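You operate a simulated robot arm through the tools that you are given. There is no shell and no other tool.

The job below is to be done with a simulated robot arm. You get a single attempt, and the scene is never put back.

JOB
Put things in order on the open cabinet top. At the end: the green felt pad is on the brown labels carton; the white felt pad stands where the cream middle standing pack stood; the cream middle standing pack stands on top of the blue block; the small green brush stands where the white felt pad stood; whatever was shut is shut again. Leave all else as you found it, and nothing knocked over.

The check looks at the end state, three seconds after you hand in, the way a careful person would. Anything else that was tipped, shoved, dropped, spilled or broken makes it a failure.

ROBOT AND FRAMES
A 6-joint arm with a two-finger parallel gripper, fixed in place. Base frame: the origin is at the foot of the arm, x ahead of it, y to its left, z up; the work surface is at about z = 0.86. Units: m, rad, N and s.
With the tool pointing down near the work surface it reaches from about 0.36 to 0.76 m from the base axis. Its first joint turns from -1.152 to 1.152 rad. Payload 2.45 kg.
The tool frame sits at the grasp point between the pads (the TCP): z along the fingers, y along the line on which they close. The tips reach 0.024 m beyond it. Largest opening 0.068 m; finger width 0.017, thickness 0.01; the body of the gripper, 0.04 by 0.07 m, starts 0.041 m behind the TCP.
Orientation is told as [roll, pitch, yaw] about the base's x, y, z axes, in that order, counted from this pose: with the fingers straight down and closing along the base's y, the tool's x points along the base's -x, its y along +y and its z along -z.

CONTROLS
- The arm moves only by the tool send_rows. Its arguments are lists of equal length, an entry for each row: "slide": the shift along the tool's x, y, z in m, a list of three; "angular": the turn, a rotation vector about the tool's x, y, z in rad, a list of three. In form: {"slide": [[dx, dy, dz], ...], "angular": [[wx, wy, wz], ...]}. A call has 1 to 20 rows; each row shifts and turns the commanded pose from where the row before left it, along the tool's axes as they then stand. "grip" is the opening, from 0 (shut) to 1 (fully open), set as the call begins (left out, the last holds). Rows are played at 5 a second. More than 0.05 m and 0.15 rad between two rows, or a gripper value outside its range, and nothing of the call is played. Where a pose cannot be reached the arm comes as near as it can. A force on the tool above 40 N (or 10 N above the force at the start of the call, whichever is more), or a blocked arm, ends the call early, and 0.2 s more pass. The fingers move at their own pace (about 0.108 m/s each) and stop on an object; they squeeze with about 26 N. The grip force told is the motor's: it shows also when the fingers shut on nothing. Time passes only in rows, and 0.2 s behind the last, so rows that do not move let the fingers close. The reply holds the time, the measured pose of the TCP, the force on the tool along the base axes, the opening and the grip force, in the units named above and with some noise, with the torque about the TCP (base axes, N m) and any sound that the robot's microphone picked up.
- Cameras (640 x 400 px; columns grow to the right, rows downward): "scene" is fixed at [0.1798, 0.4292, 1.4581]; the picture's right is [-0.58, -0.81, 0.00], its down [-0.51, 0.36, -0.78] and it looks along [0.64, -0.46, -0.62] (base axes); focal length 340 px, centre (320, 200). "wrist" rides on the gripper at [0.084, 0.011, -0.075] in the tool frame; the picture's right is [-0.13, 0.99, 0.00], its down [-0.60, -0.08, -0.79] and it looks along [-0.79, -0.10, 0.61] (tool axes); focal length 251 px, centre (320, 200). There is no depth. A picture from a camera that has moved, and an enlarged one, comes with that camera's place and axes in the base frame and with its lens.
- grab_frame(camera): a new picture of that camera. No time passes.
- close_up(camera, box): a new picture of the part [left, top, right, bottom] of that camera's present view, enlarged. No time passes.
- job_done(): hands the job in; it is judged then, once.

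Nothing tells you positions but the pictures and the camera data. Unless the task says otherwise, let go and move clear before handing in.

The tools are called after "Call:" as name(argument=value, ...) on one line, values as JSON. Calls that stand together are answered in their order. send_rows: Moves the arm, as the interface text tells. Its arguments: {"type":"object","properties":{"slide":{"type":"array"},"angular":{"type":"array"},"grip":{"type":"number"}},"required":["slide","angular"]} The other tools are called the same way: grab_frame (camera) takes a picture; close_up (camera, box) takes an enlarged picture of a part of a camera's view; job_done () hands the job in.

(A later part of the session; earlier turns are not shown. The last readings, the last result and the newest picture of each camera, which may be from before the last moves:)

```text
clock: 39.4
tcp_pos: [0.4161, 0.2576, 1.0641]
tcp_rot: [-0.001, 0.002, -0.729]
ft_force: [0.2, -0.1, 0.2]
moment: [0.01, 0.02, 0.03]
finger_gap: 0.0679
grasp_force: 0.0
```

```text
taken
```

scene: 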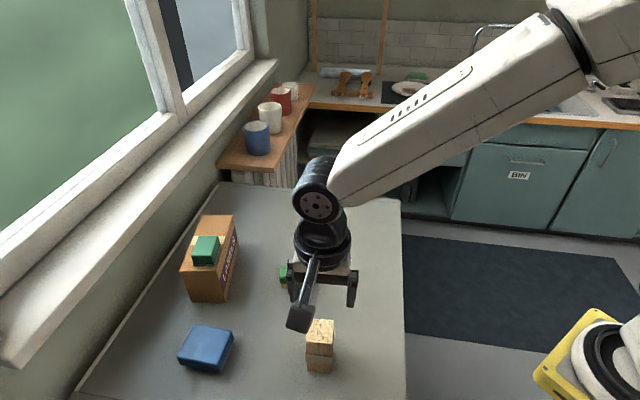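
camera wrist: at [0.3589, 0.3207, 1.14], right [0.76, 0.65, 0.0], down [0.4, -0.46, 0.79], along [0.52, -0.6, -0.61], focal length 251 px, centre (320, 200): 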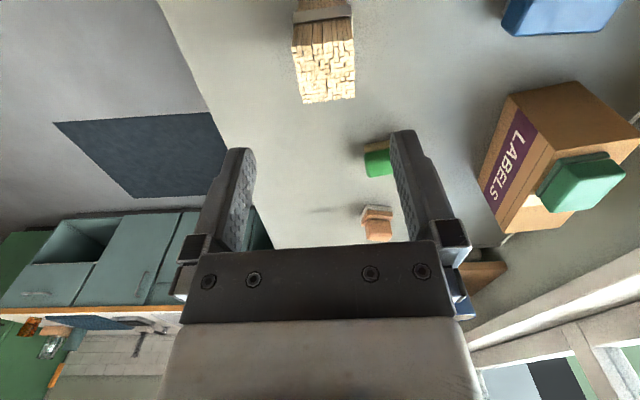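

Aligned over the pack. I'll descend to just above its top and check.

Call:
send_rows(slide=[[0, 0.0015, 0.03], [0, 0, 0.03], [0, 0, 0.01], [0, 0, 0]], angular=[[0, 0, 0], [0, 0, 0], [0, 0, 0], [0, 0, 0]])

Call:
grab_frame(camera="wrist")

Call:
close_up(camera="scene", box=[250, 260, 410, 390])

```text
clock: 40.4
tcp_pos: [0.4161, 0.2601, 0.9961]
tcp_rot: [-0.003, 0.0, -0.729]
ft_force: [-0.1, 1.2, -0.7]
moment: [0.02, 0.0, -0.03]
finger_gap: 0.068
grasp_force: 0.0
```

```text
taken
camera wrist: at [0.3606, 0.3218, 1.0704], right [0.76, 0.65, 0.0], down [0.4, -0.46, 0.79], along [0.52, -0.6, -0.61], focal length 251 px, centre (320, 200)
```

wrist: 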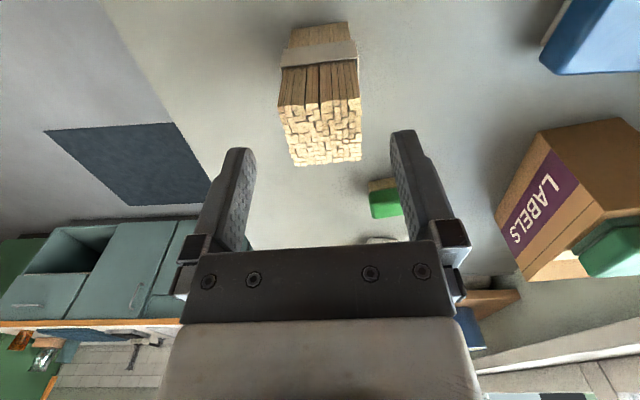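

```text
3.08 times, centred on (330, 325) of scene
camera zoom: at [0.1798, 0.4292, 1.4581], right [-0.58, -0.81, 0.0], down [-0.51, 0.36, -0.78], along [0.64, -0.46, -0.62], focal length 1045 px, centre (289, -185)
```

zoom: 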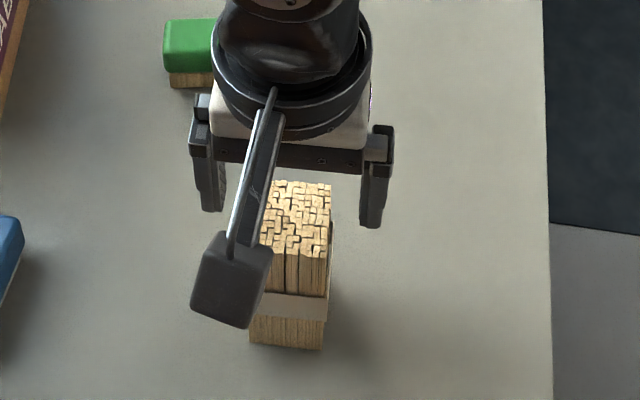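

Centred. I'll descend around the upper part of the pack, above the band, and grip.

Call:
send_rows(slide=[[0, 0, 0.015], [0, 0, 0.015], [0, 0, 0.015], [0, 0, 0.012], [0, 0, 0.006], [0, 0, 0]], angular=[[0, 0, 0], [0, 0, 0], [0, 0, 0], [0, 0, 0], [0, 0, 0], [0, 0, 0]])

Call:
grab_frame(camera="wrist")

Call:
close_up(camera="scene", box=[250, 260, 410, 390])

```text
clock: 41.8
tcp_pos: [0.4183, 0.2575, 0.9335]
tcp_rot: [-0.003, 0.001, -0.729]
ft_force: [0.1, 0.1, 0.1]
moment: [0.06, 0.02, -0.02]
finger_gap: 0.0681
grasp_force: 0.1
```

```text
taken
camera wrist: at [0.3606, 0.3213, 1.0077], right [0.76, 0.65, 0.0], down [0.4, -0.46, 0.79], along [0.52, -0.6, -0.61], focal length 251 px, centre (320, 200)
```

wrist: 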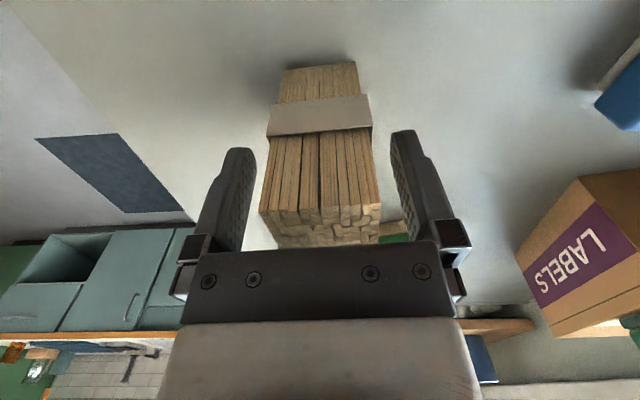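

```text
3.08 times, centred on (330, 325) of scene
camera zoom: at [0.1798, 0.4292, 1.4581], right [-0.58, -0.81, 0.0], down [-0.51, 0.36, -0.78], along [0.64, -0.46, -0.62], focal length 1045 px, centre (289, -185)
```

zoom: 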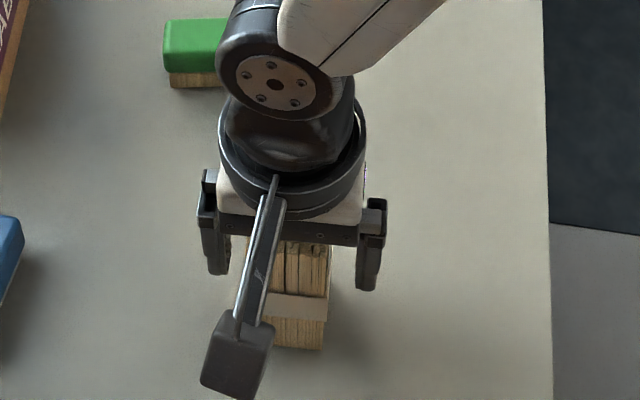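

The fingers straddle the pack above the band, so I'll grip and lift.

Call:
send_rows(slide=[[0, 0, 0], [0, 0, 0], [0, 0, 0], [0, 0, 0]], angular=[[0, 0, 0], [0, 0, 0], [0, 0, 0], [0, 0, 0]], grip=0)

Call:
send_rows(slide=[[0, 0, -0.01], [0, 0, -0.03], [0, 0, -0.04], [0, 0, -0.02], [0, 0, 0]], angular=[[0, 0, 0], [0, 0, 0], [0, 0, 0], [0, 0, 0], [0, 0, 0]])

Call:
grab_frame(camera="wrist")

Call:
grab_frame(camera="scene")

```text
clock: 42.8
tcp_pos: [0.4169, 0.2593, 0.9328]
tcp_rot: [-0.004, 0.0, -0.729]
ft_force: [0.5, 0.3, 0.3]
moment: [-0.01, 0.01, 0.0]
finger_gap: 0.0448
grasp_force: 25.9
```

```text
clock: 44.0
tcp_pos: [0.4166, 0.2574, 1.033]
tcp_rot: [-0.001, 0.002, -0.73]
ft_force: [-0.1, 0.5, -1.8]
moment: [-0.02, 0.0, -0.01]
finger_gap: 0.0446
grasp_force: 26.1
```

```text
taken
camera wrist: at [0.36, 0.3218, 1.108], right [0.76, 0.65, 0.0], down [0.4, -0.46, 0.79], along [0.52, -0.6, -0.61], focal length 251 px, centre (320, 200)
```

wrist: 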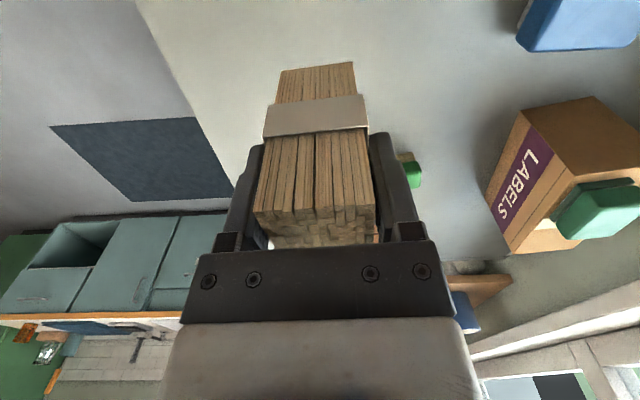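

```text
taken
```

scene: 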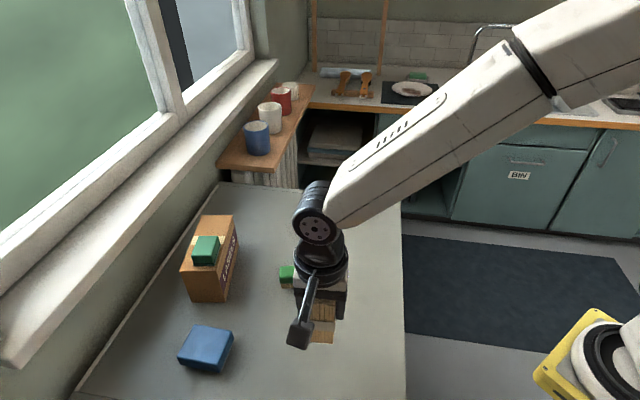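

The pack is held. I'll carry it over the blue block.

Call:
send_rows(slide=[[0.0004, 0.0406, 0], [0.0004, 0.0406, 0], [0.0004, 0.0406, 0], [0.0004, 0.0406, 0], [0.0004, 0.0406, 0], [0, 0, 0], [0, 0, 0]], angular=[[0, 0, 0], [0, 0, 0], [0, 0, 0], [0, 0, 0], [0, 0, 0], [0, 0, 0.05], [0, 0, 0]])

Call:
grab_frame(camera="wrist")

Call:
close_up(camera="scene", box=[130, 240, 330, 390])

```text
clock: 45.6
tcp_pos: [0.5516, 0.412, 1.0314]
tcp_rot: [-0.001, 0.001, -0.78]
ft_force: [0.7, -0.7, -1.5]
moment: [0.02, -0.01, 0.0]
finger_gap: 0.0447
grasp_force: 25.9
```

```text
taken
camera wrist: at [0.4981, 0.4772, 1.1074], right [0.79, 0.61, 0.0], down [0.38, -0.48, 0.79], along [0.49, -0.63, -0.61], focal length 251 px, centre (320, 200)
```

wrist: 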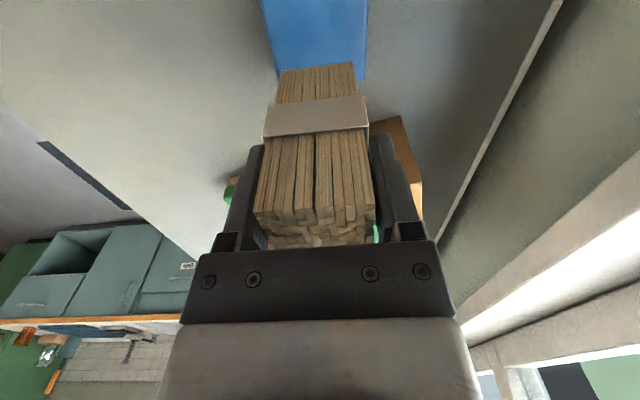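

```text
2.67 times, centred on (230, 315) of scene
camera zoom: at [0.1798, 0.4292, 1.4581], right [-0.58, -0.81, 0.0], down [-0.51, 0.36, -0.78], along [0.64, -0.46, -0.62], focal length 906 px, centre (560, -107)
```

zoom: 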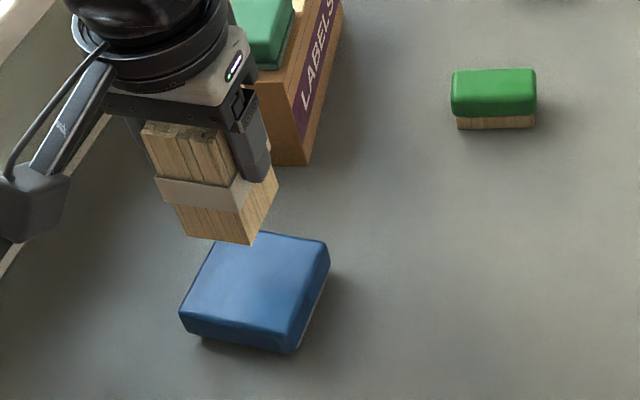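

The pack lines up with the block in both views. I'll lower it close to the block top.

Call:
send_rows(slide=[[0, 0, 0.02], [0, 0, 0.02], [0, 0, 0.012], [0, 0, 0.005], [0, 0, 0]], angular=[[0, 0, 0], [0, 0, 0], [0, 0, 0], [0, 0, 0], [0, 0, 0]])

Call:
close_up(camera="scene", box=[150, 290, 270, 380])

Call:
grab_frame(camera="wrist")

```text
clock: 46.8
tcp_pos: [0.5514, 0.4117, 0.9748]
tcp_rot: [-0.002, 0.001, -0.781]
ft_force: [-0.5, 0.9, -1.0]
moment: [0.0, 0.02, 0.01]
finger_gap: 0.0446
grasp_force: 25.8
```

```text
4.44 times, centred on (210, 335) of scene
camera zoom: at [0.1798, 0.4292, 1.4581], right [-0.58, -0.81, 0.0], down [-0.51, 0.36, -0.78], along [0.64, -0.46, -0.62], focal length 1509 px, centre (809, -400)
```

zoom: 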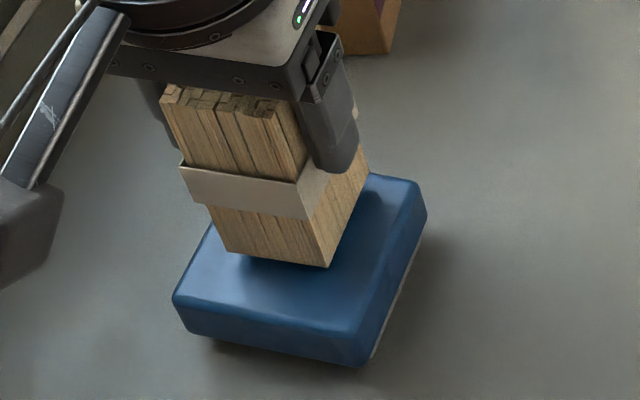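

```text
taken
camera wrist: at [0.4981, 0.4765, 1.0502], right [0.79, 0.61, 0.0], down [0.37, -0.48, 0.79], along [0.49, -0.63, -0.61], focal length 251 px, centre (320, 200)
```

wrist: 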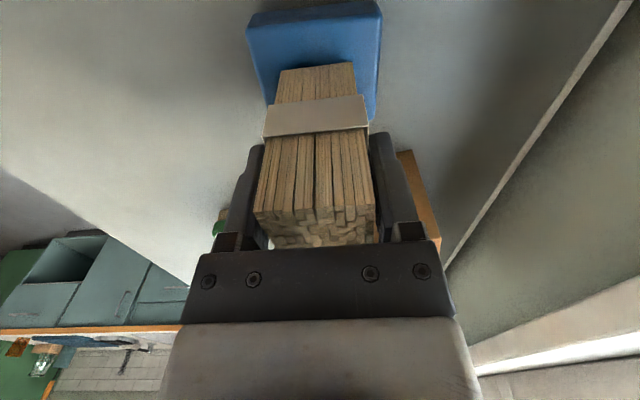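

Centred well on the block. I'll lower gently to contact.

Call:
send_rows(slide=[[0.002, 0, 0.005], [0, 0, 0.003], [0, 0, 0]], angular=[[0, 0, 0], [0, 0, 0], [0, 0, 0]])

Call:
send_rows(slide=[[0, 0, 0.0015], [0, 0, 0.0015], [0, 0, 0]], angular=[[0, 0, 0], [0, 0, 0], [0, 0, 0]])

Call:
close_up(camera="scene", box=[170, 310, 250, 370])

```text
clock: 47.6
tcp_pos: [0.5503, 0.4124, 0.9691]
tcp_rot: [0.0, 0.001, -0.78]
ft_force: [-1.3, -2.6, 6.7]
moment: [-0.15, 0.09, 0.0]
finger_gap: 0.0448
grasp_force: 26.4
```

```text
clock: 48.4
tcp_pos: [0.5493, 0.4132, 0.9661]
tcp_rot: [0.004, -0.001, -0.781]
ft_force: [-1.8, -3.9, 25.7]
moment: [-0.28, 0.18, 0.02]
finger_gap: 0.0449
grasp_force: 26.2
```

```text
6.67 times, centred on (210, 340) of scene
camera zoom: at [0.1793, 0.4287, 1.4583], right [-0.58, -0.81, 0.0], down [-0.5, 0.36, -0.78], along [0.64, -0.46, -0.62], focal length 2264 px, centre (1053, -733)
```

zoom: 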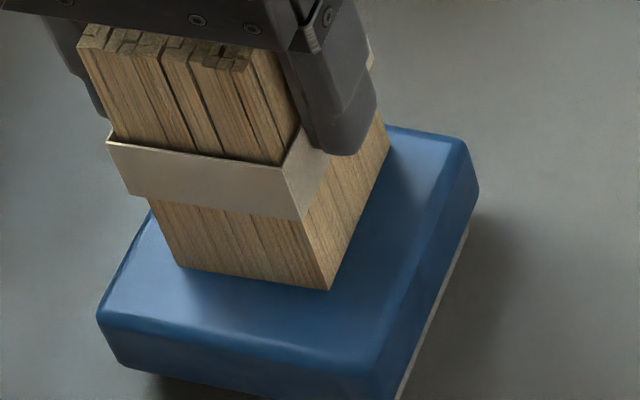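

It touched earlier than predicted and the force is now 26 N. I'll back off before releasing.

Call:
send_rows(slide=[[0, 0, -0.0015], [0, 0, -0.001], [0, 0, 0]], angular=[[0, 0, 0], [0, 0, 0], [0, 0, 0]])

```text
clock: 49.2
tcp_pos: [0.5492, 0.4134, 0.9668]
tcp_rot: [-0.002, 0.0, -0.78]
ft_force: [2.7, 3.1, 12.1]
moment: [0.31, -0.25, -0.03]
finger_gap: 0.0449
grasp_force: 26.4
```

Call:
send_rows(slide=[[0, 0, -0.001], [0, 0, 0]], angular=[[0, 0, 0], [0, 0, 0]])

Call:
close_up(camera="scene", box=[170, 310, 250, 370])

```text
clock: 49.8
tcp_pos: [0.5479, 0.4127, 0.9667]
tcp_rot: [-0.005, 0.0, -0.781]
ft_force: [0.2, 1.7, 3.6]
moment: [0.2, -0.04, 0.04]
finger_gap: 0.0447
grasp_force: 26.2
```

```text
6.67 times, centred on (210, 340) of scene
camera zoom: at [0.1797, 0.4291, 1.4581], right [-0.58, -0.81, 0.0], down [-0.51, 0.36, -0.78], along [0.64, -0.46, -0.62], focal length 2264 px, centre (1053, -733)
```

zoom: 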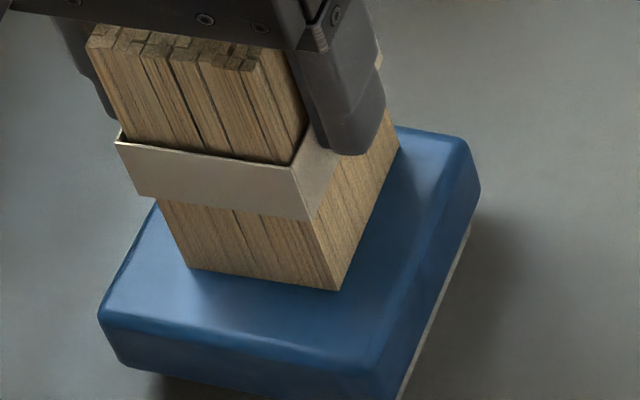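

Light contact now. I'll open and lift straight up.

Call:
send_rows(slide=[[0, 0, 0], [0, 0, 0], [0, 0, 0], [0, 0, -0.01], [0, 0, -0.02], [0, 0, -0.03], [0, 0, -0.03], [0, 0, 0]], angular=[[0, 0, 0], [0, 0, 0], [0, 0, 0], [0, 0, 0], [0, 0, 0], [0, 0, 0], [0, 0, 0], [0, 0, 0]], grip=1)

Call:
close_up(camera="scene", box=[150, 240, 290, 380])

Call:
grab_frame(camera="wrist")

```text
clock: 51.6
tcp_pos: [0.549, 0.4118, 1.0587]
tcp_rot: [-0.002, -0.002, -0.78]
ft_force: [0.2, 0.2, 1.2]
moment: [0.0, -0.02, -0.02]
finger_gap: 0.0679
grasp_force: 0.0
```

```text
2.86 times, centred on (220, 310) of scene
camera zoom: at [0.1798, 0.4292, 1.4581], right [-0.58, -0.81, 0.0], down [-0.51, 0.36, -0.78], along [0.64, -0.46, -0.62], focal length 970 px, centre (606, -114)
```

zoom: 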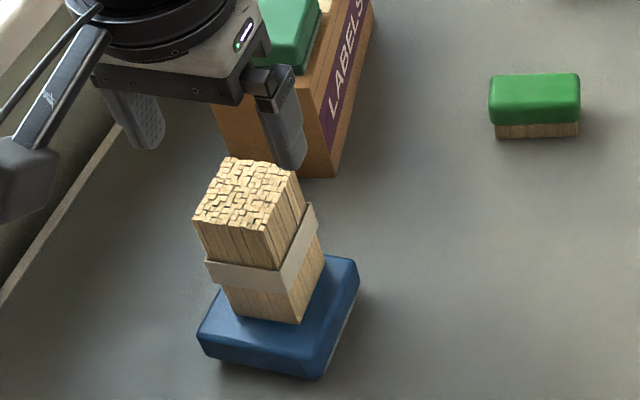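

```text
taken
camera wrist: at [0.497, 0.4775, 1.1336], right [0.79, 0.61, 0.0], down [0.37, -0.48, 0.79], along [0.49, -0.63, -0.61], focal length 251 px, centre (320, 200)
```

wrist: 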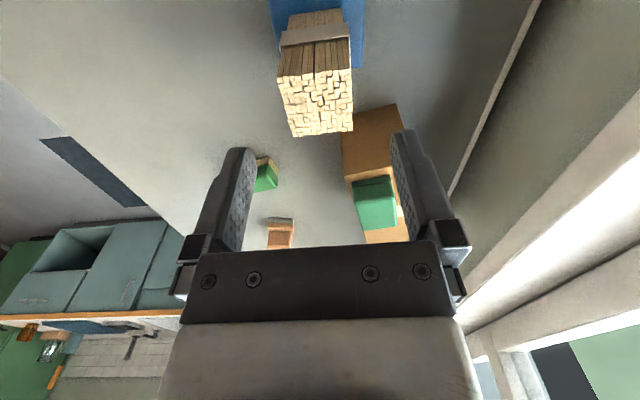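

The pack stands upright on the blue block. Next is the white felt pad at about (0.700, 0.088), gripped across the thin side of its handle. I'll move above it and turn.

Call:
send_rows(slide=[[0, 0, -0.03], [-0.03724, -0.0138, 0], [-0.03724, -0.0138, 0], [-0.03724, -0.0138, 0], [-0.03724, -0.0138, 0], [-0.03724, -0.0138, 0], [-0.03724, -0.0138, 0], [-0.03724, -0.0138, 0], [-0.03724, -0.0138, 0], [-0.03724, -0.0138, 0], [0, 0, 0], [0, 0, 0], [0, 0, 0], [0, 0, 0], [0, 0, 0], [0, 0, 0], [0, 0, 0], [0, 0, 0], [0, 0, 0], [0, 0, 0]], angular=[[0, 0, 0], [0, 0, 0], [0, 0, 0], [0, 0, 0], [0, 0, 0], [0, 0, 0], [0, 0, 0], [0, 0, 0], [0, 0, 0], [0, 0, 0], [0, 0, -0.1426], [0, 0, -0.1426], [0, 0, -0.1426], [0, 0, -0.1426], [0, 0, -0.1426], [0, 0, -0.1426], [0, 0, -0.1426], [0, 0, -0.1426], [0, 0, -0.1426], [0, 0, 0]])

Call:
grab_frame(camera="wrist")

Call:
grab_frame(camera="scene")

```text
clock: 55.8
tcp_pos: [0.7005, 0.0888, 1.0881]
tcp_rot: [0.0, 0.002, 0.507]
ft_force: [-0.1, -0.5, -0.9]
moment: [0.01, 0.0, -0.01]
finger_gap: 0.0682
grasp_force: 0.1
```

```text
taken
camera wrist: at [0.6203, 0.057, 1.1637], right [-0.37, 0.93, 0.0], down [0.57, 0.23, 0.79], along [0.74, 0.29, -0.61], focal length 251 px, centre (320, 200)
```

wrist: 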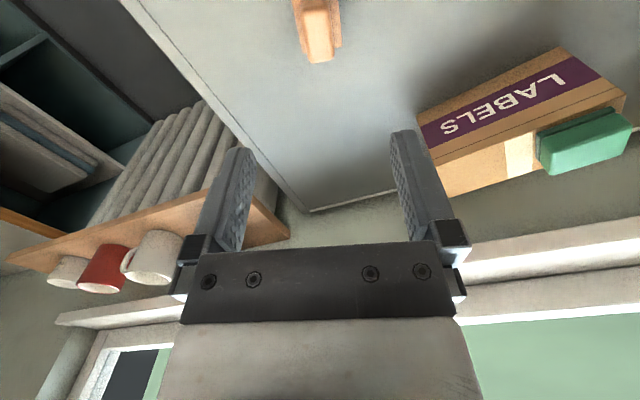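

```text
taken
```

scene: 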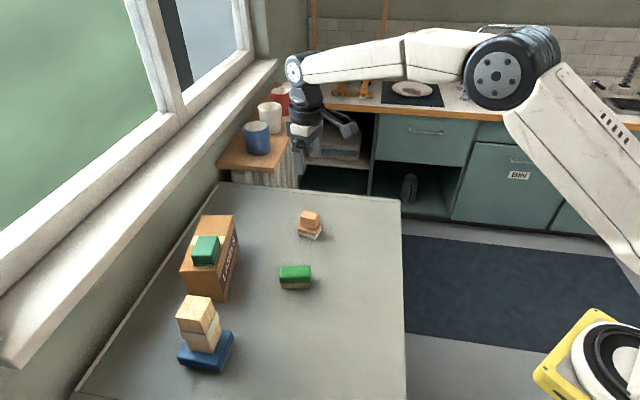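

Above the white pad and aligned. I'll descend partway to check.

Call:
send_rows(slide=[[0, 0, 0.03], [0, 0, 0.03], [0, 0, 0.03], [0, 0, 0.03], [0, 0, 0]], angular=[[0, 0, 0], [0, 0, 0], [0, 0, 0], [0, 0, 0], [0, 0, 0]])

Call:
close_up(camera="wrist", box=[220, 40, 420, 200])

Call:
close_up(camera="scene", box=[260, 170, 360, 250])

```text
clock: 57.0
tcp_pos: [0.7004, 0.0896, 0.9677]
tcp_rot: [-0.002, 0.003, 0.504]
ft_force: [-0.7, 0.1, -0.4]
moment: [0.0, 0.02, 0.0]
finger_gap: 0.0682
grasp_force: 0.0
```

```text
2.50 times, centred on (320, 120) of wrist
camera zoom: at [0.6202, 0.057, 1.0439], right [-0.37, 0.93, 0.0], down [0.57, 0.22, 0.79], along [0.74, 0.29, -0.61], focal length 629 px, centre (320, 400)
```

zoom: 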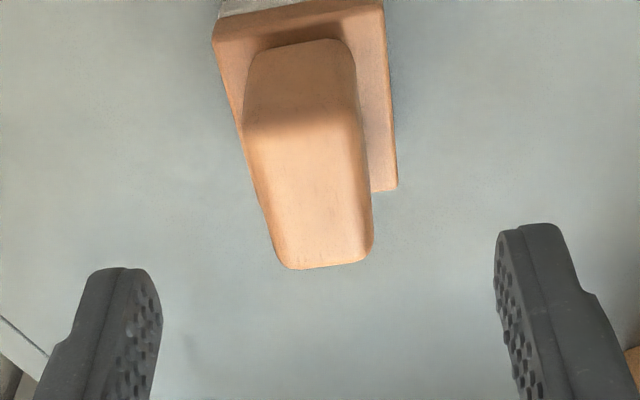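

```text
5.00 times, centred on (310, 210) of scene
camera zoom: at [0.1798, 0.4292, 1.4581], right [-0.58, -0.81, 0.0], down [-0.51, 0.36, -0.78], along [0.64, -0.46, -0.62], focal length 1698 px, centre (370, 150)
```

zoom: 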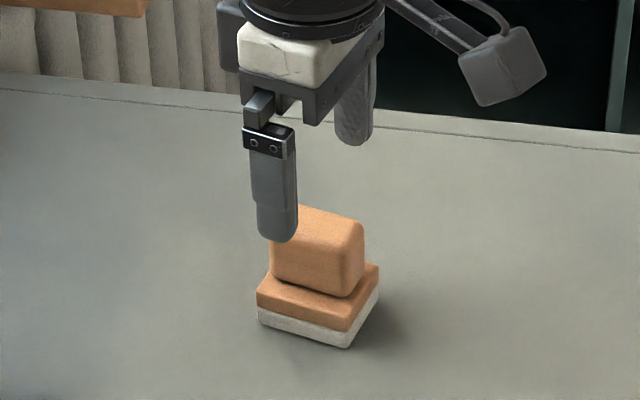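

The handle is about 3 mm off-centre. I'll correct that and descend so the tips end just above the wooden base.

Call:
send_rows(slide=[[-0.002, -0.003, 0.02], [0, 0, 0.02], [0, 0, 0.012], [0, 0, 0.0055], [0, 0, 0]], angular=[[0, 0, 0], [0, 0, 0], [0, 0, 0], [0, 0, 0], [0, 0, 0]])

Call:
grab_frame(camera="wrist")

Call:
close_up(camera="scene", box=[270, 190, 345, 250])

```text
clock: 58.2
tcp_pos: [0.7037, 0.0862, 0.9106]
tcp_rot: [-0.001, 0.003, 0.506]
ft_force: [-1.0, -0.1, -0.1]
moment: [0.01, -0.01, 0.04]
finger_gap: 0.0679
grasp_force: 0.1
```

```text
taken
camera wrist: at [0.6234, 0.0549, 0.9861], right [-0.37, 0.93, 0.0], down [0.57, 0.22, 0.79], along [0.74, 0.29, -0.61], focal length 251 px, centre (320, 200)
```

wrist: 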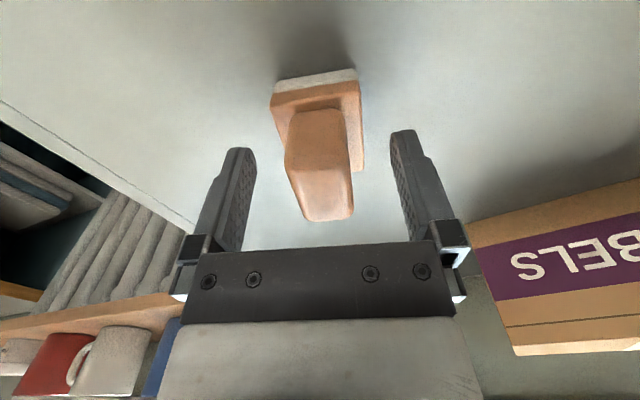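

```text
6.67 times, centred on (308, 220) of scene
camera zoom: at [0.1798, 0.4292, 1.4581], right [-0.58, -0.81, 0.0], down [-0.51, 0.36, -0.78], along [0.64, -0.46, -0.62], focal length 2264 px, centre (403, 67)
```

zoom: 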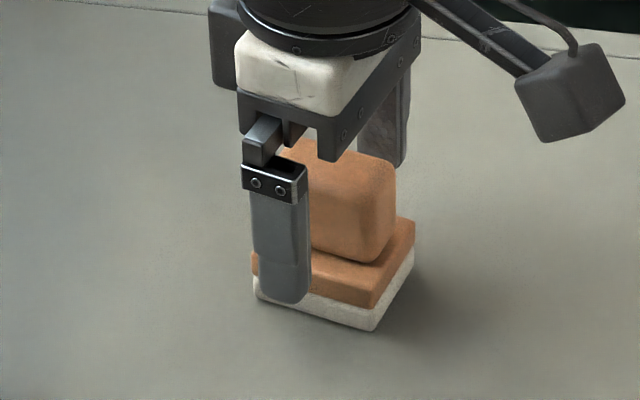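

The fingers straddle the handle above the base. I'll close and lift slightly.

Call:
send_rows(slide=[[0, 0, 0], [0, 0, 0], [0, 0, 0], [0, 0, 0]], angular=[[0, 0, 0], [0, 0, 0], [0, 0, 0], [0, 0, 0]], grip=0)

Call:
send_rows(slide=[[0, 0, -0.01], [0, 0, -0.03], [0, 0, -0.04], [0, 0, 0]], angular=[[0, 0, 0], [0, 0, 0], [0, 0, 0], [0, 0, 0]])

Call:
grab_frame(camera="wrist")

Call:
close_up(camera="scene", box=[250, 140, 370, 250])

```text
clock: 59.2
tcp_pos: [0.7041, 0.0878, 0.9111]
tcp_rot: [-0.002, 0.002, 0.506]
ft_force: [-0.2, -0.5, -0.4]
moment: [0.02, 0.05, 0.04]
finger_gap: 0.0256
grasp_force: 26.2
```

```text
clock: 60.2
tcp_pos: [0.7037, 0.0872, 0.9911]
tcp_rot: [0.0, 0.003, 0.503]
ft_force: [0.4, -0.1, -0.4]
moment: [0.03, 0.01, 0.03]
finger_gap: 0.0251
grasp_force: 26.0
```

```text
taken
camera wrist: at [0.6233, 0.0552, 1.067], right [-0.37, 0.93, 0.0], down [0.57, 0.22, 0.79], along [0.74, 0.29, -0.61], focal length 251 px, centre (320, 200)
```

wrist: 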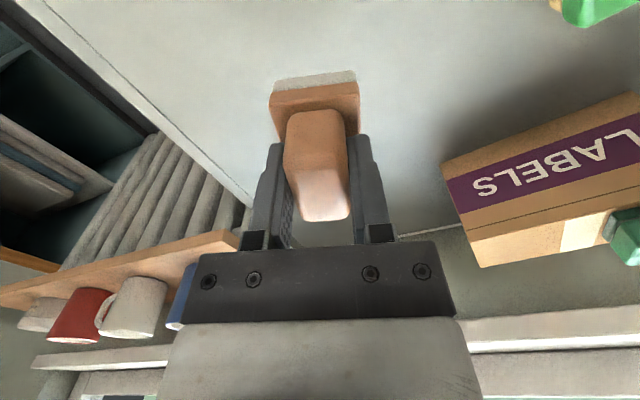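

```text
3.64 times, centred on (310, 195) of scene
camera zoom: at [0.1798, 0.4292, 1.4581], right [-0.58, -0.81, 0.0], down [-0.51, 0.36, -0.78], along [0.64, -0.46, -0.62], focal length 1235 px, centre (356, 218)
```

zoom: 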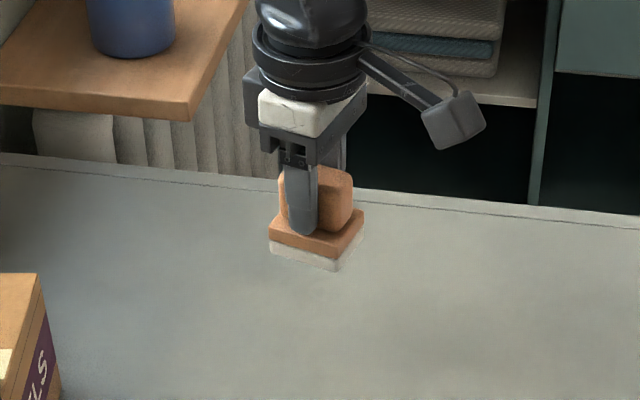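

The white pad is held. I'll carry it to where the pack stood, at about (0.417, 0.2585).

Call:
send_rows(slide=[[0.01843, 0.03182, -0.004], [0.01843, 0.03182, -0.004], [0.01843, 0.03182, -0.004], [0.01843, 0.03182, -0.004], [0.01843, 0.03182, -0.004], [0.01843, 0.03182, -0.004], [0.01843, 0.03182, -0.004], [0.01843, 0.03182, -0.004], [0.01843, 0.03182, -0.004], [0, 0, 0]], angular=[[0, 0, 0], [0, 0, 0], [0, 0, 0], [0, 0, 0], [0, 0, 0], [0, 0, 0], [0, 0, 0], [0, 0, 0], [0, 0, 0], [0, 0, 0]])

Call:
grab_frame(camera="scene")

Call:
grab_frame(camera="wrist")

```text
clock: 62.4
tcp_pos: [0.419, 0.2582, 1.0267]
tcp_rot: [-0.001, 0.001, 0.5]
ft_force: [-0.6, 1.0, -1.7]
moment: [-0.02, 0.03, -0.01]
finger_gap: 0.0255
grasp_force: 25.5
```

```text
taken
```

scene: 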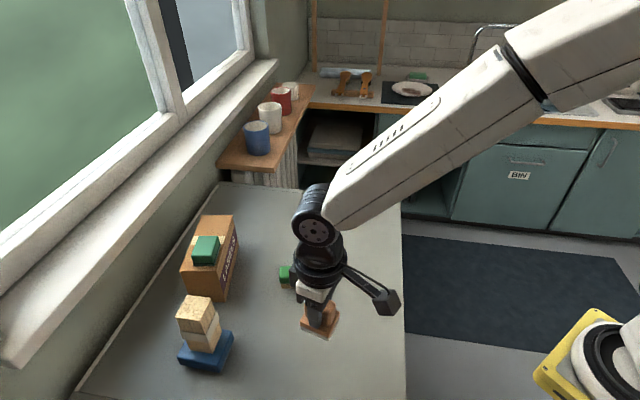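

```text
taken
camera wrist: at [0.3392, 0.2259, 1.1021], right [-0.37, 0.93, 0.0], down [0.57, 0.22, 0.79], along [0.74, 0.29, -0.61], focal length 251 px, centre (320, 200)
```

wrist: 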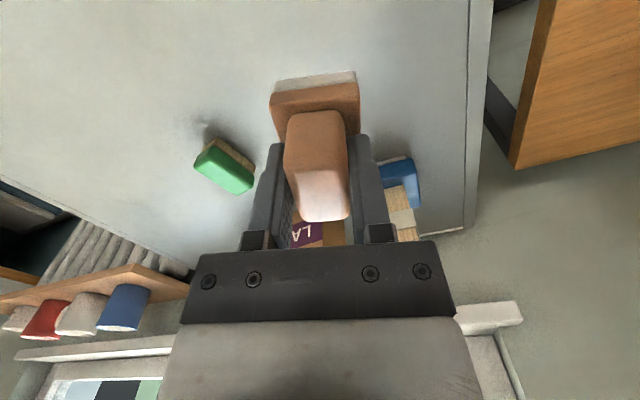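

Positioned over the spot. I'll lower to about 1 cm above the surface.

Call:
send_rows(slide=[[0, 0, 0.03], [0, 0, 0.03], [0, 0, 0.025], [0, 0, 0.015], [0, 0, 0.006], [0, 0, 0]], angular=[[0, 0, 0], [0, 0, 0], [0, 0, 0], [0, 0, 0], [0, 0, 0], [0, 0, 0]])

Call:
send_rows(slide=[[0, 0, 0.004], [0, 0, 0.003], [0, 0, 0]], angular=[[0, 0, 0], [0, 0, 0], [0, 0, 0]])

Call:
close_up(camera="scene", box=[270, 310, 380, 390])

```text
clock: 63.8
tcp_pos: [0.4208, 0.2584, 0.921]
tcp_rot: [-0.001, 0.0, 0.505]
ft_force: [0.2, 0.7, -0.3]
moment: [-0.03, 0.0, -0.01]
finger_gap: 0.0255
grasp_force: 26.2
```

```text
clock: 64.6
tcp_pos: [0.4196, 0.2578, 0.9138]
tcp_rot: [-0.001, 0.002, 0.506]
ft_force: [0.0, -0.7, -0.4]
moment: [-0.01, 0.02, 0.02]
finger_gap: 0.0253
grasp_force: 26.2
```

```text
5.00 times, centred on (325, 350) of scene
camera zoom: at [0.1798, 0.4292, 1.4581], right [-0.58, -0.81, 0.0], down [-0.51, 0.36, -0.78], along [0.64, -0.46, -0.62], focal length 1698 px, centre (295, -550)
```

zoom: 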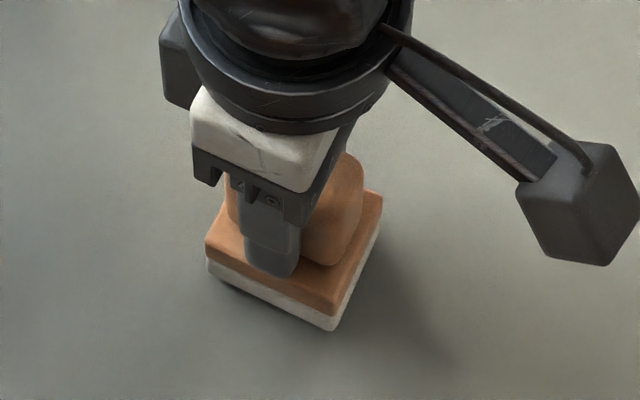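

Call:
send_rows(slide=[[0, 0, 0.0015], [0, 0, 0]], angular=[[0, 0, 0], [0, 0, 0]])

Call:
send_rows(slide=[[0, 0, 0.001], [0, 0, 0]], angular=[[0, 0, 0], [0, 0, 0]])

```text
clock: 65.2
tcp_pos: [0.4213, 0.2581, 0.9122]
tcp_rot: [-0.002, 0.0, 0.504]
ft_force: [0.9, 0.7, -0.9]
moment: [0.02, 0.01, -0.03]
finger_gap: 0.0256
grasp_force: 26.1
```

```text
clock: 65.8
tcp_pos: [0.4206, 0.2577, 0.9107]
tcp_rot: [-0.001, 0.002, 0.505]
ft_force: [-0.1, -0.6, -1.3]
moment: [0.03, -0.02, 0.01]
finger_gap: 0.0255
grasp_force: 25.7
```

I'm at the original grip height with no contact force yet, so I'll take one more small step.

Call:
send_rows(slide=[[0, 0, 0.001], [0, 0, 0]], angular=[[0, 0, 0], [0, 0, 0]])

Call:
close_up(camera="scene", box=[290, 330, 365, 385])

```text
clock: 66.4
tcp_pos: [0.4195, 0.2586, 0.9118]
tcp_rot: [0.0, 0.0, 0.506]
ft_force: [-4.1, -3.3, 13.7]
moment: [-0.09, 0.16, -0.01]
finger_gap: 0.0255
grasp_force: 25.9
```

```text
7.27 times, centred on (328, 358) of scene
camera zoom: at [0.1795, 0.429, 1.4582], right [-0.58, -0.81, 0.0], down [-0.51, 0.36, -0.78], along [0.64, -0.46, -0.62], focal length 2470 px, centre (266, -946)
```

zoom: 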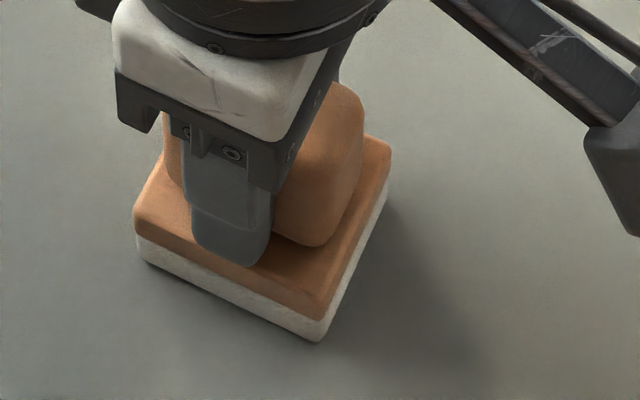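

Contact, and the base centre is at about (0.416, 0.260), right on the pack's old spot. I'll ease off, release and lift.

Call:
send_rows(slide=[[0, 0, -0.001], [0, 0, 0]], angular=[[0, 0, 0], [0, 0, 0]])

Call:
send_rows(slide=[[0, 0, 0], [0, 0, 0], [0, 0, 0], [0, 0, -0.01], [0, 0, -0.02], [0, 0, -0.04], [0, 0, -0.04], [0, 0, 0]], angular=[[0, 0, 0], [0, 0, 0], [0, 0, 0], [0, 0, 0], [0, 0, 0], [0, 0, 0], [0, 0, 0], [0, 0, 0]], grip=1)

Call:
grab_frame(camera="scene")

Call:
grab_frame(camera="wrist")

```text
clock: 67.0
tcp_pos: [0.421, 0.2577, 0.9111]
tcp_rot: [-0.002, 0.004, 0.504]
ft_force: [-0.1, 0.4, -0.7]
moment: [0.0, -0.01, 0.01]
finger_gap: 0.0253
grasp_force: 26.9
```

```text
clock: 68.8
tcp_pos: [0.4216, 0.2586, 1.0222]
tcp_rot: [-0.002, 0.002, 0.503]
ft_force: [-0.4, 0.6, 0.2]
moment: [-0.01, 0.03, -0.02]
finger_gap: 0.0679
grasp_force: 0.0
```

```text
taken
```

scene: 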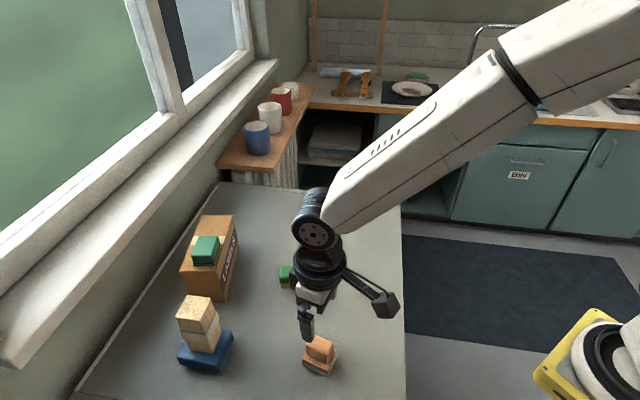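

```text
taken
camera wrist: at [0.3399, 0.2261, 1.0966], right [-0.37, 0.93, 0.0], down [0.57, 0.22, 0.79], along [0.74, 0.29, -0.61], focal length 251 px, centre (320, 200)
```

wrist: 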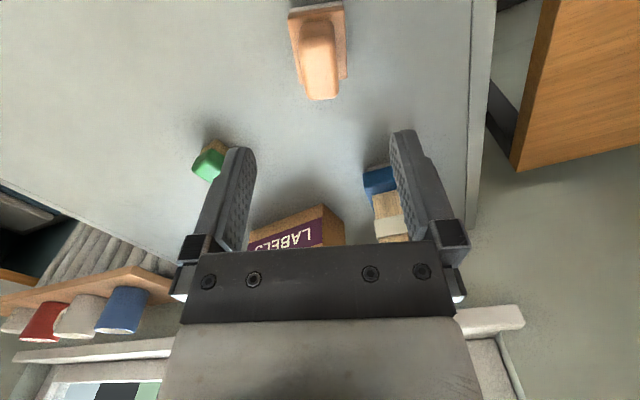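

The white pad is placed. Last item is the brush, so I'll move above it and turn to grip across its narrow side.

Call:
send_rows(slide=[[-0.0234, -0.026, -0.001], [-0.0234, -0.026, -0.001], [-0.0234, -0.026, -0.001], [-0.0234, -0.026, -0.001], [-0.0234, -0.026, -0.001], [0, 0, 0], [0, 0, 0], [0, 0, 0], [0, 0, 0], [0, 0, 0]], angular=[[0, 0, 0], [0, 0, 0], [0, 0, 0], [0, 0, 0], [0, 0, 0], [0, 0, -0.1208], [0, 0, -0.1208], [0, 0, -0.1208], [0, 0, -0.1208], [0, 0, 0]])

Call:
grab_frame(camera="wrist")

Call:
grab_frame(camera="scene")

```text
clock: 71.0
tcp_pos: [0.5864, 0.2018, 1.0257]
tcp_rot: [-0.001, 0.002, 0.987]
ft_force: [0.4, 0.5, -1.1]
moment: [0.01, 0.01, -0.01]
finger_gap: 0.0681
grasp_force: 0.1
```

```text
taken
camera wrist: at [0.5288, 0.1357, 1.1014], right [-0.76, 0.65, 0.0], down [0.4, 0.46, 0.79], along [0.52, 0.6, -0.61], focal length 251 px, centre (320, 200)
```

wrist: 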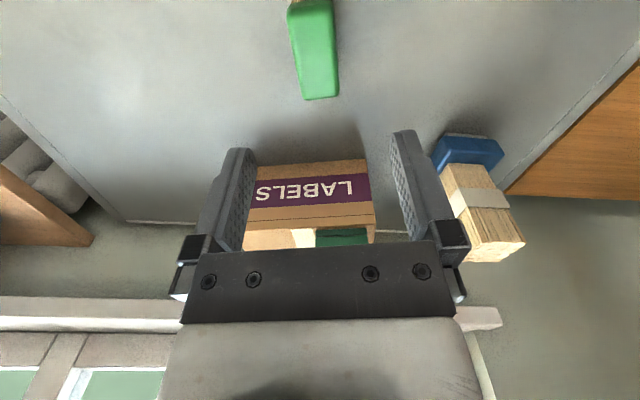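

```text
taken
```

scene: 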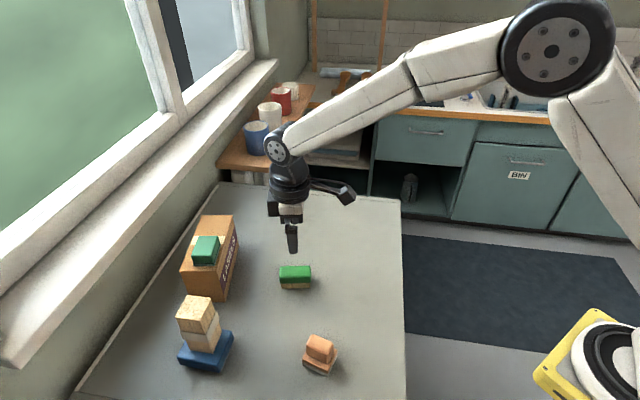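

Call:
send_rows(slide=[[0, 0, 0.03], [0, 0, 0.03], [0, 0, 0.01], [0, 0, 0]], angular=[[0, 0, 0], [0, 0, 0], [0, 0, 0], [0, 0, 0]])

Call:
grab_frame(camera="wrist")

Call:
close_up(camera="scene", box=[250, 220, 350, 300])

```text
clock: 72.0
tcp_pos: [0.5854, 0.2022, 0.9567]
tcp_rot: [0.0, 0.003, 0.986]
ft_force: [0.0, -0.2, -0.3]
moment: [0.02, 0.03, 0.0]
finger_gap: 0.068
grasp_force: 0.1
```

```text
taken
camera wrist: at [0.529, 0.136, 1.0315], right [-0.76, 0.65, 0.0], down [0.4, 0.46, 0.79], along [0.52, 0.6, -0.61], focal length 251 px, centre (320, 200)
```

wrist: 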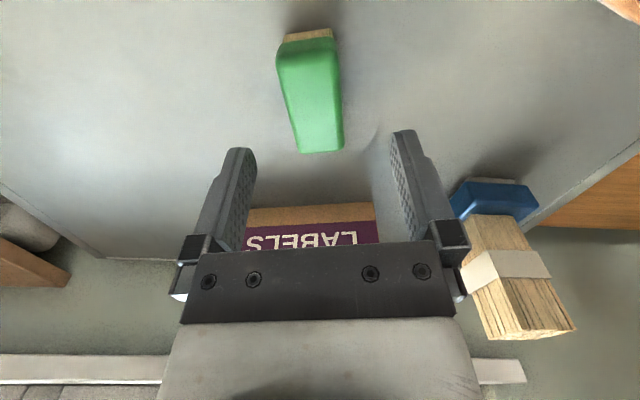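

```text
5.00 times, centred on (300, 260) of scene
camera zoom: at [0.1798, 0.4292, 1.4581], right [-0.58, -0.81, 0.0], down [-0.51, 0.36, -0.78], along [0.64, -0.46, -0.62], focal length 1698 px, centre (420, -100)
```

zoom: 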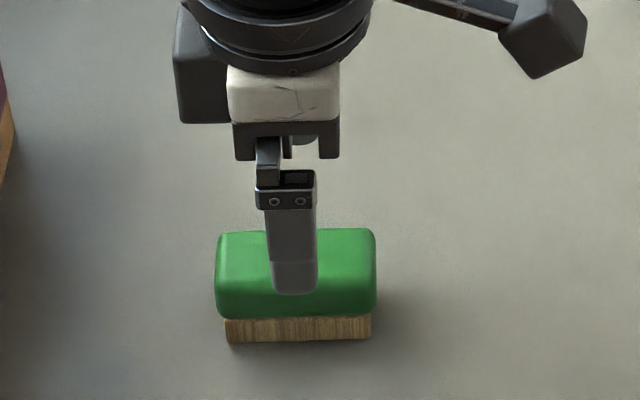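

Aligned to within about 4 mm. I'll correct that, descend, and grip the green body.

Call:
send_rows(slide=[[0.0035, -0.002, 0.02], [0, 0, 0.02], [0, 0, 0.015], [0, 0, 0.0055], [0, 0, 0]], angular=[[0, 0, 0], [0, 0, 0], [0, 0, 0], [0, 0, 0], [0, 0, 0]])

Call:
grab_frame(camera="wrist")

Call:
close_up(camera="scene", box=[250, 220, 350, 300])

```text
clock: 73.2
tcp_pos: [0.5844, 0.1963, 0.8955]
tcp_rot: [0.0, 0.001, 0.985]
ft_force: [0.3, 0.8, -0.1]
moment: [0.0, -0.01, 0.01]
finger_gap: 0.0682
grasp_force: 0.2
```

```text
taken
camera wrist: at [0.5288, 0.1315, 0.9708], right [-0.76, 0.65, 0.0], down [0.4, 0.46, 0.79], along [0.52, 0.6, -0.61], focal length 251 px, centre (320, 200)
```

wrist: 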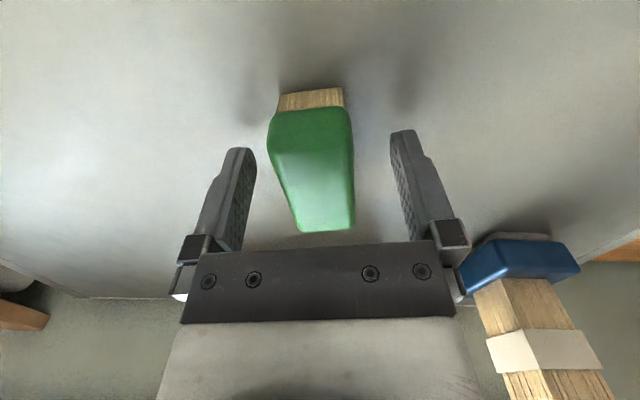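

```text
5.00 times, centred on (300, 260) of scene
camera zoom: at [0.1798, 0.4292, 1.4581], right [-0.58, -0.81, 0.0], down [-0.51, 0.36, -0.78], along [0.64, -0.46, -0.62], focal length 1698 px, centre (420, -100)
```

zoom: 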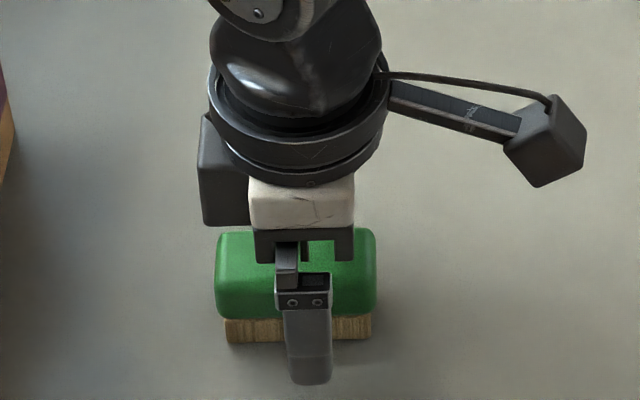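

Good alignment. I'll close and lift.

Call:
send_rows(slide=[[0, 0, 0], [0, 0, 0], [0, 0, 0], [0, 0, 0]], angular=[[0, 0, 0], [0, 0, 0], [0, 0, 0], [0, 0, 0]], grip=0)

Call:
send_rows(slide=[[0, 0, -0.01], [0, 0, -0.03], [0, 0, -0.03], [0, 0, 0]], angular=[[0, 0, 0], [0, 0, 0], [0, 0, 0], [0, 0, 0]])

Call:
grab_frame(camera="wrist")

Call:
close_up(camera="scene", box=[250, 200, 350, 300])

```text
clock: 74.2
tcp_pos: [0.5859, 0.197, 0.8956]
tcp_rot: [-0.001, 0.001, 0.986]
ft_force: [-0.2, 0.1, 0.1]
moment: [-0.02, -0.01, -0.02]
finger_gap: 0.0332
grasp_force: 26.1
```

```text
clock: 75.2
tcp_pos: [0.5868, 0.197, 0.9668]
tcp_rot: [-0.001, 0.002, 0.988]
ft_force: [-0.2, 0.1, -0.8]
moment: [0.0, 0.0, -0.01]
finger_gap: 0.0332
grasp_force: 26.4
```

```text
taken
camera wrist: at [0.5288, 0.1313, 1.0418], right [-0.76, 0.65, 0.0], down [0.4, 0.46, 0.79], along [0.52, 0.6, -0.61], focal length 251 px, centre (320, 200)
```

wrist: 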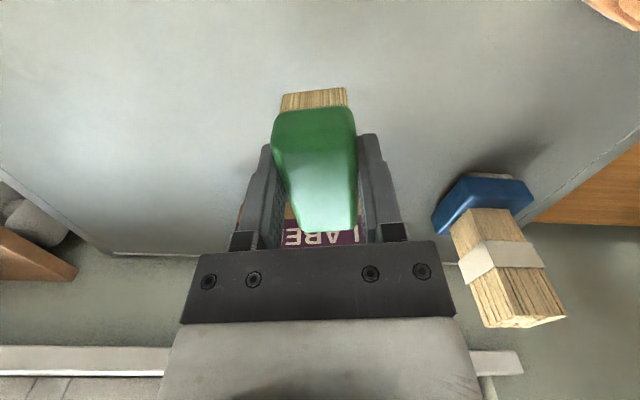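

```text
4.00 times, centred on (300, 250) of scene
camera zoom: at [0.1798, 0.4292, 1.4581], right [-0.58, -0.81, 0.0], down [-0.51, 0.36, -0.78], along [0.64, -0.46, -0.62], focal length 1358 px, centre (400, 0)
```

zoom: 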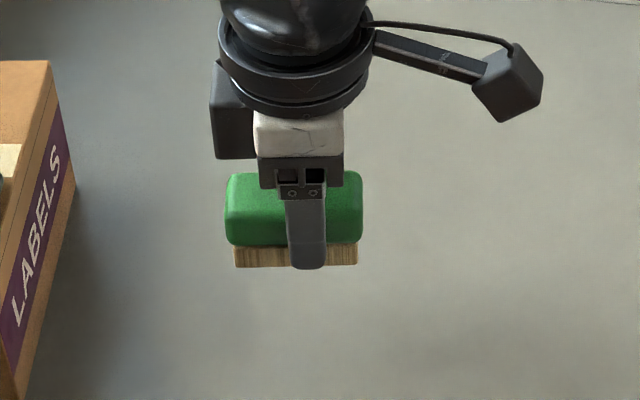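

The brush is held. I'll carry it to where the white felt pad stood, at about (0.701, 0.0876), aligned as the pad was.

Call:
send_rows(slide=[[0.0071, -0.0389, -0.004], [0.0071, -0.0389, -0.004], [0.0071, -0.0389, 0], [0.0071, -0.0389, 0], [0, 0, 0], [0, 0, 0], [0, 0, 0], [0, 0, 0]], angular=[[0, 0, 0], [0, 0, 0], [0, 0, 0], [0, 0, 0], [0, 0, 0.137], [0, 0, 0.137], [0, 0, 0.137], [0, 0, 0]])

Call:
grab_frame(camera="wrist")

Call:
grab_frame(camera="scene")

```text
clock: 77.0
tcp_pos: [0.7, 0.0873, 0.9748]
tcp_rot: [-0.001, 0.003, 0.575]
ft_force: [0.3, -0.5, -0.7]
moment: [-0.02, 0.02, -0.03]
finger_gap: 0.0332
grasp_force: 26.1
```

```text
taken
camera wrist: at [0.6218, 0.0496, 1.0489], right [-0.43, 0.9, 0.0], down [0.55, 0.26, 0.79], along [0.72, 0.34, -0.61], focal length 251 px, centre (320, 200)
```

wrist: 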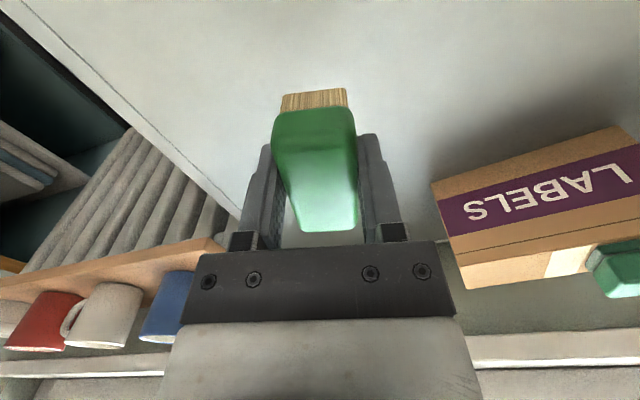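

```text
taken
```

scene: 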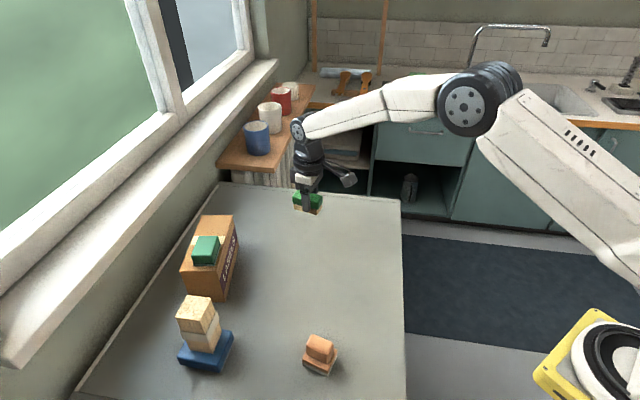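

Call:
send_rows(slide=[[0, 0, 0.03], [0, 0, 0.025], [0, 0, 0.012], [0, 0, 0.005], [0, 0, 0]], angular=[[0, 0, 0], [0, 0, 0], [0, 0, 0], [0, 0, 0], [0, 0, 0]])

Call:
send_rows(slide=[[0, 0, 0.003], [0, 0, 0.002], [0, 0, 0]], angular=[[0, 0, 0], [0, 0, 0], [0, 0, 0]])

Call:
close_up(camera="scene", box=[265, 180, 355, 250])

```text
clock: 78.2
tcp_pos: [0.7003, 0.0871, 0.9019]
tcp_rot: [0.0, 0.0, 0.576]
ft_force: [0.0, -0.2, -0.4]
moment: [0.03, -0.04, 0.03]
finger_gap: 0.0331
grasp_force: 26.1
```

```text
clock: 79.0
tcp_pos: [0.7001, 0.0872, 0.8975]
tcp_rot: [-0.001, 0.001, 0.576]
ft_force: [-1.0, 0.5, -0.3]
moment: [-0.01, -0.01, -0.02]
finger_gap: 0.0333
grasp_force: 25.6
```

```text
5.71 times, centred on (310, 215) of scene
camera zoom: at [0.1798, 0.4292, 1.4581], right [-0.58, -0.81, 0.0], down [-0.51, 0.36, -0.78], along [0.64, -0.46, -0.62], focal length 1941 px, centre (377, 114)
```

zoom: 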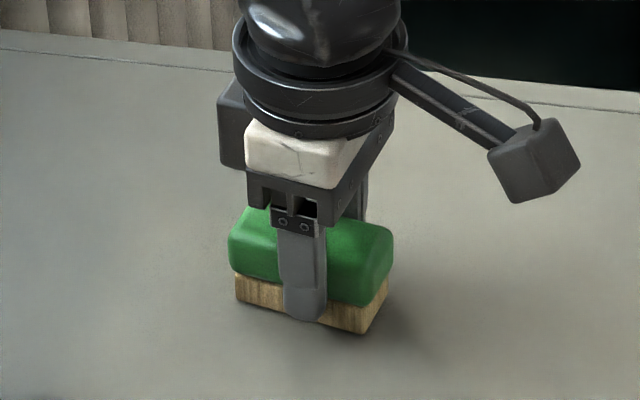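

Call:
send_rows(slide=[[0, 0, 0.001], [0, 0, 0]], angular=[[0, 0, 0], [0, 0, 0]])

Call:
send_rows(slide=[[0, 0, 0.001], [0, 0, 0]], angular=[[0, 0, 0], [0, 0, 0]])

```text
clock: 79.6
tcp_pos: [0.6989, 0.0869, 0.8963]
tcp_rot: [0.0, 0.002, 0.576]
ft_force: [0.9, 0.2, 0.1]
moment: [0.0, 0.0, -0.02]
finger_gap: 0.0334
grasp_force: 26.5
```

```text
clock: 80.2
tcp_pos: [0.7005, 0.0858, 0.8954]
tcp_rot: [0.0, 0.0, 0.575]
ft_force: [-3.3, 0.1, 9.4]
moment: [0.02, 0.13, -0.03]
finger_gap: 0.0334
grasp_force: 26.5
```

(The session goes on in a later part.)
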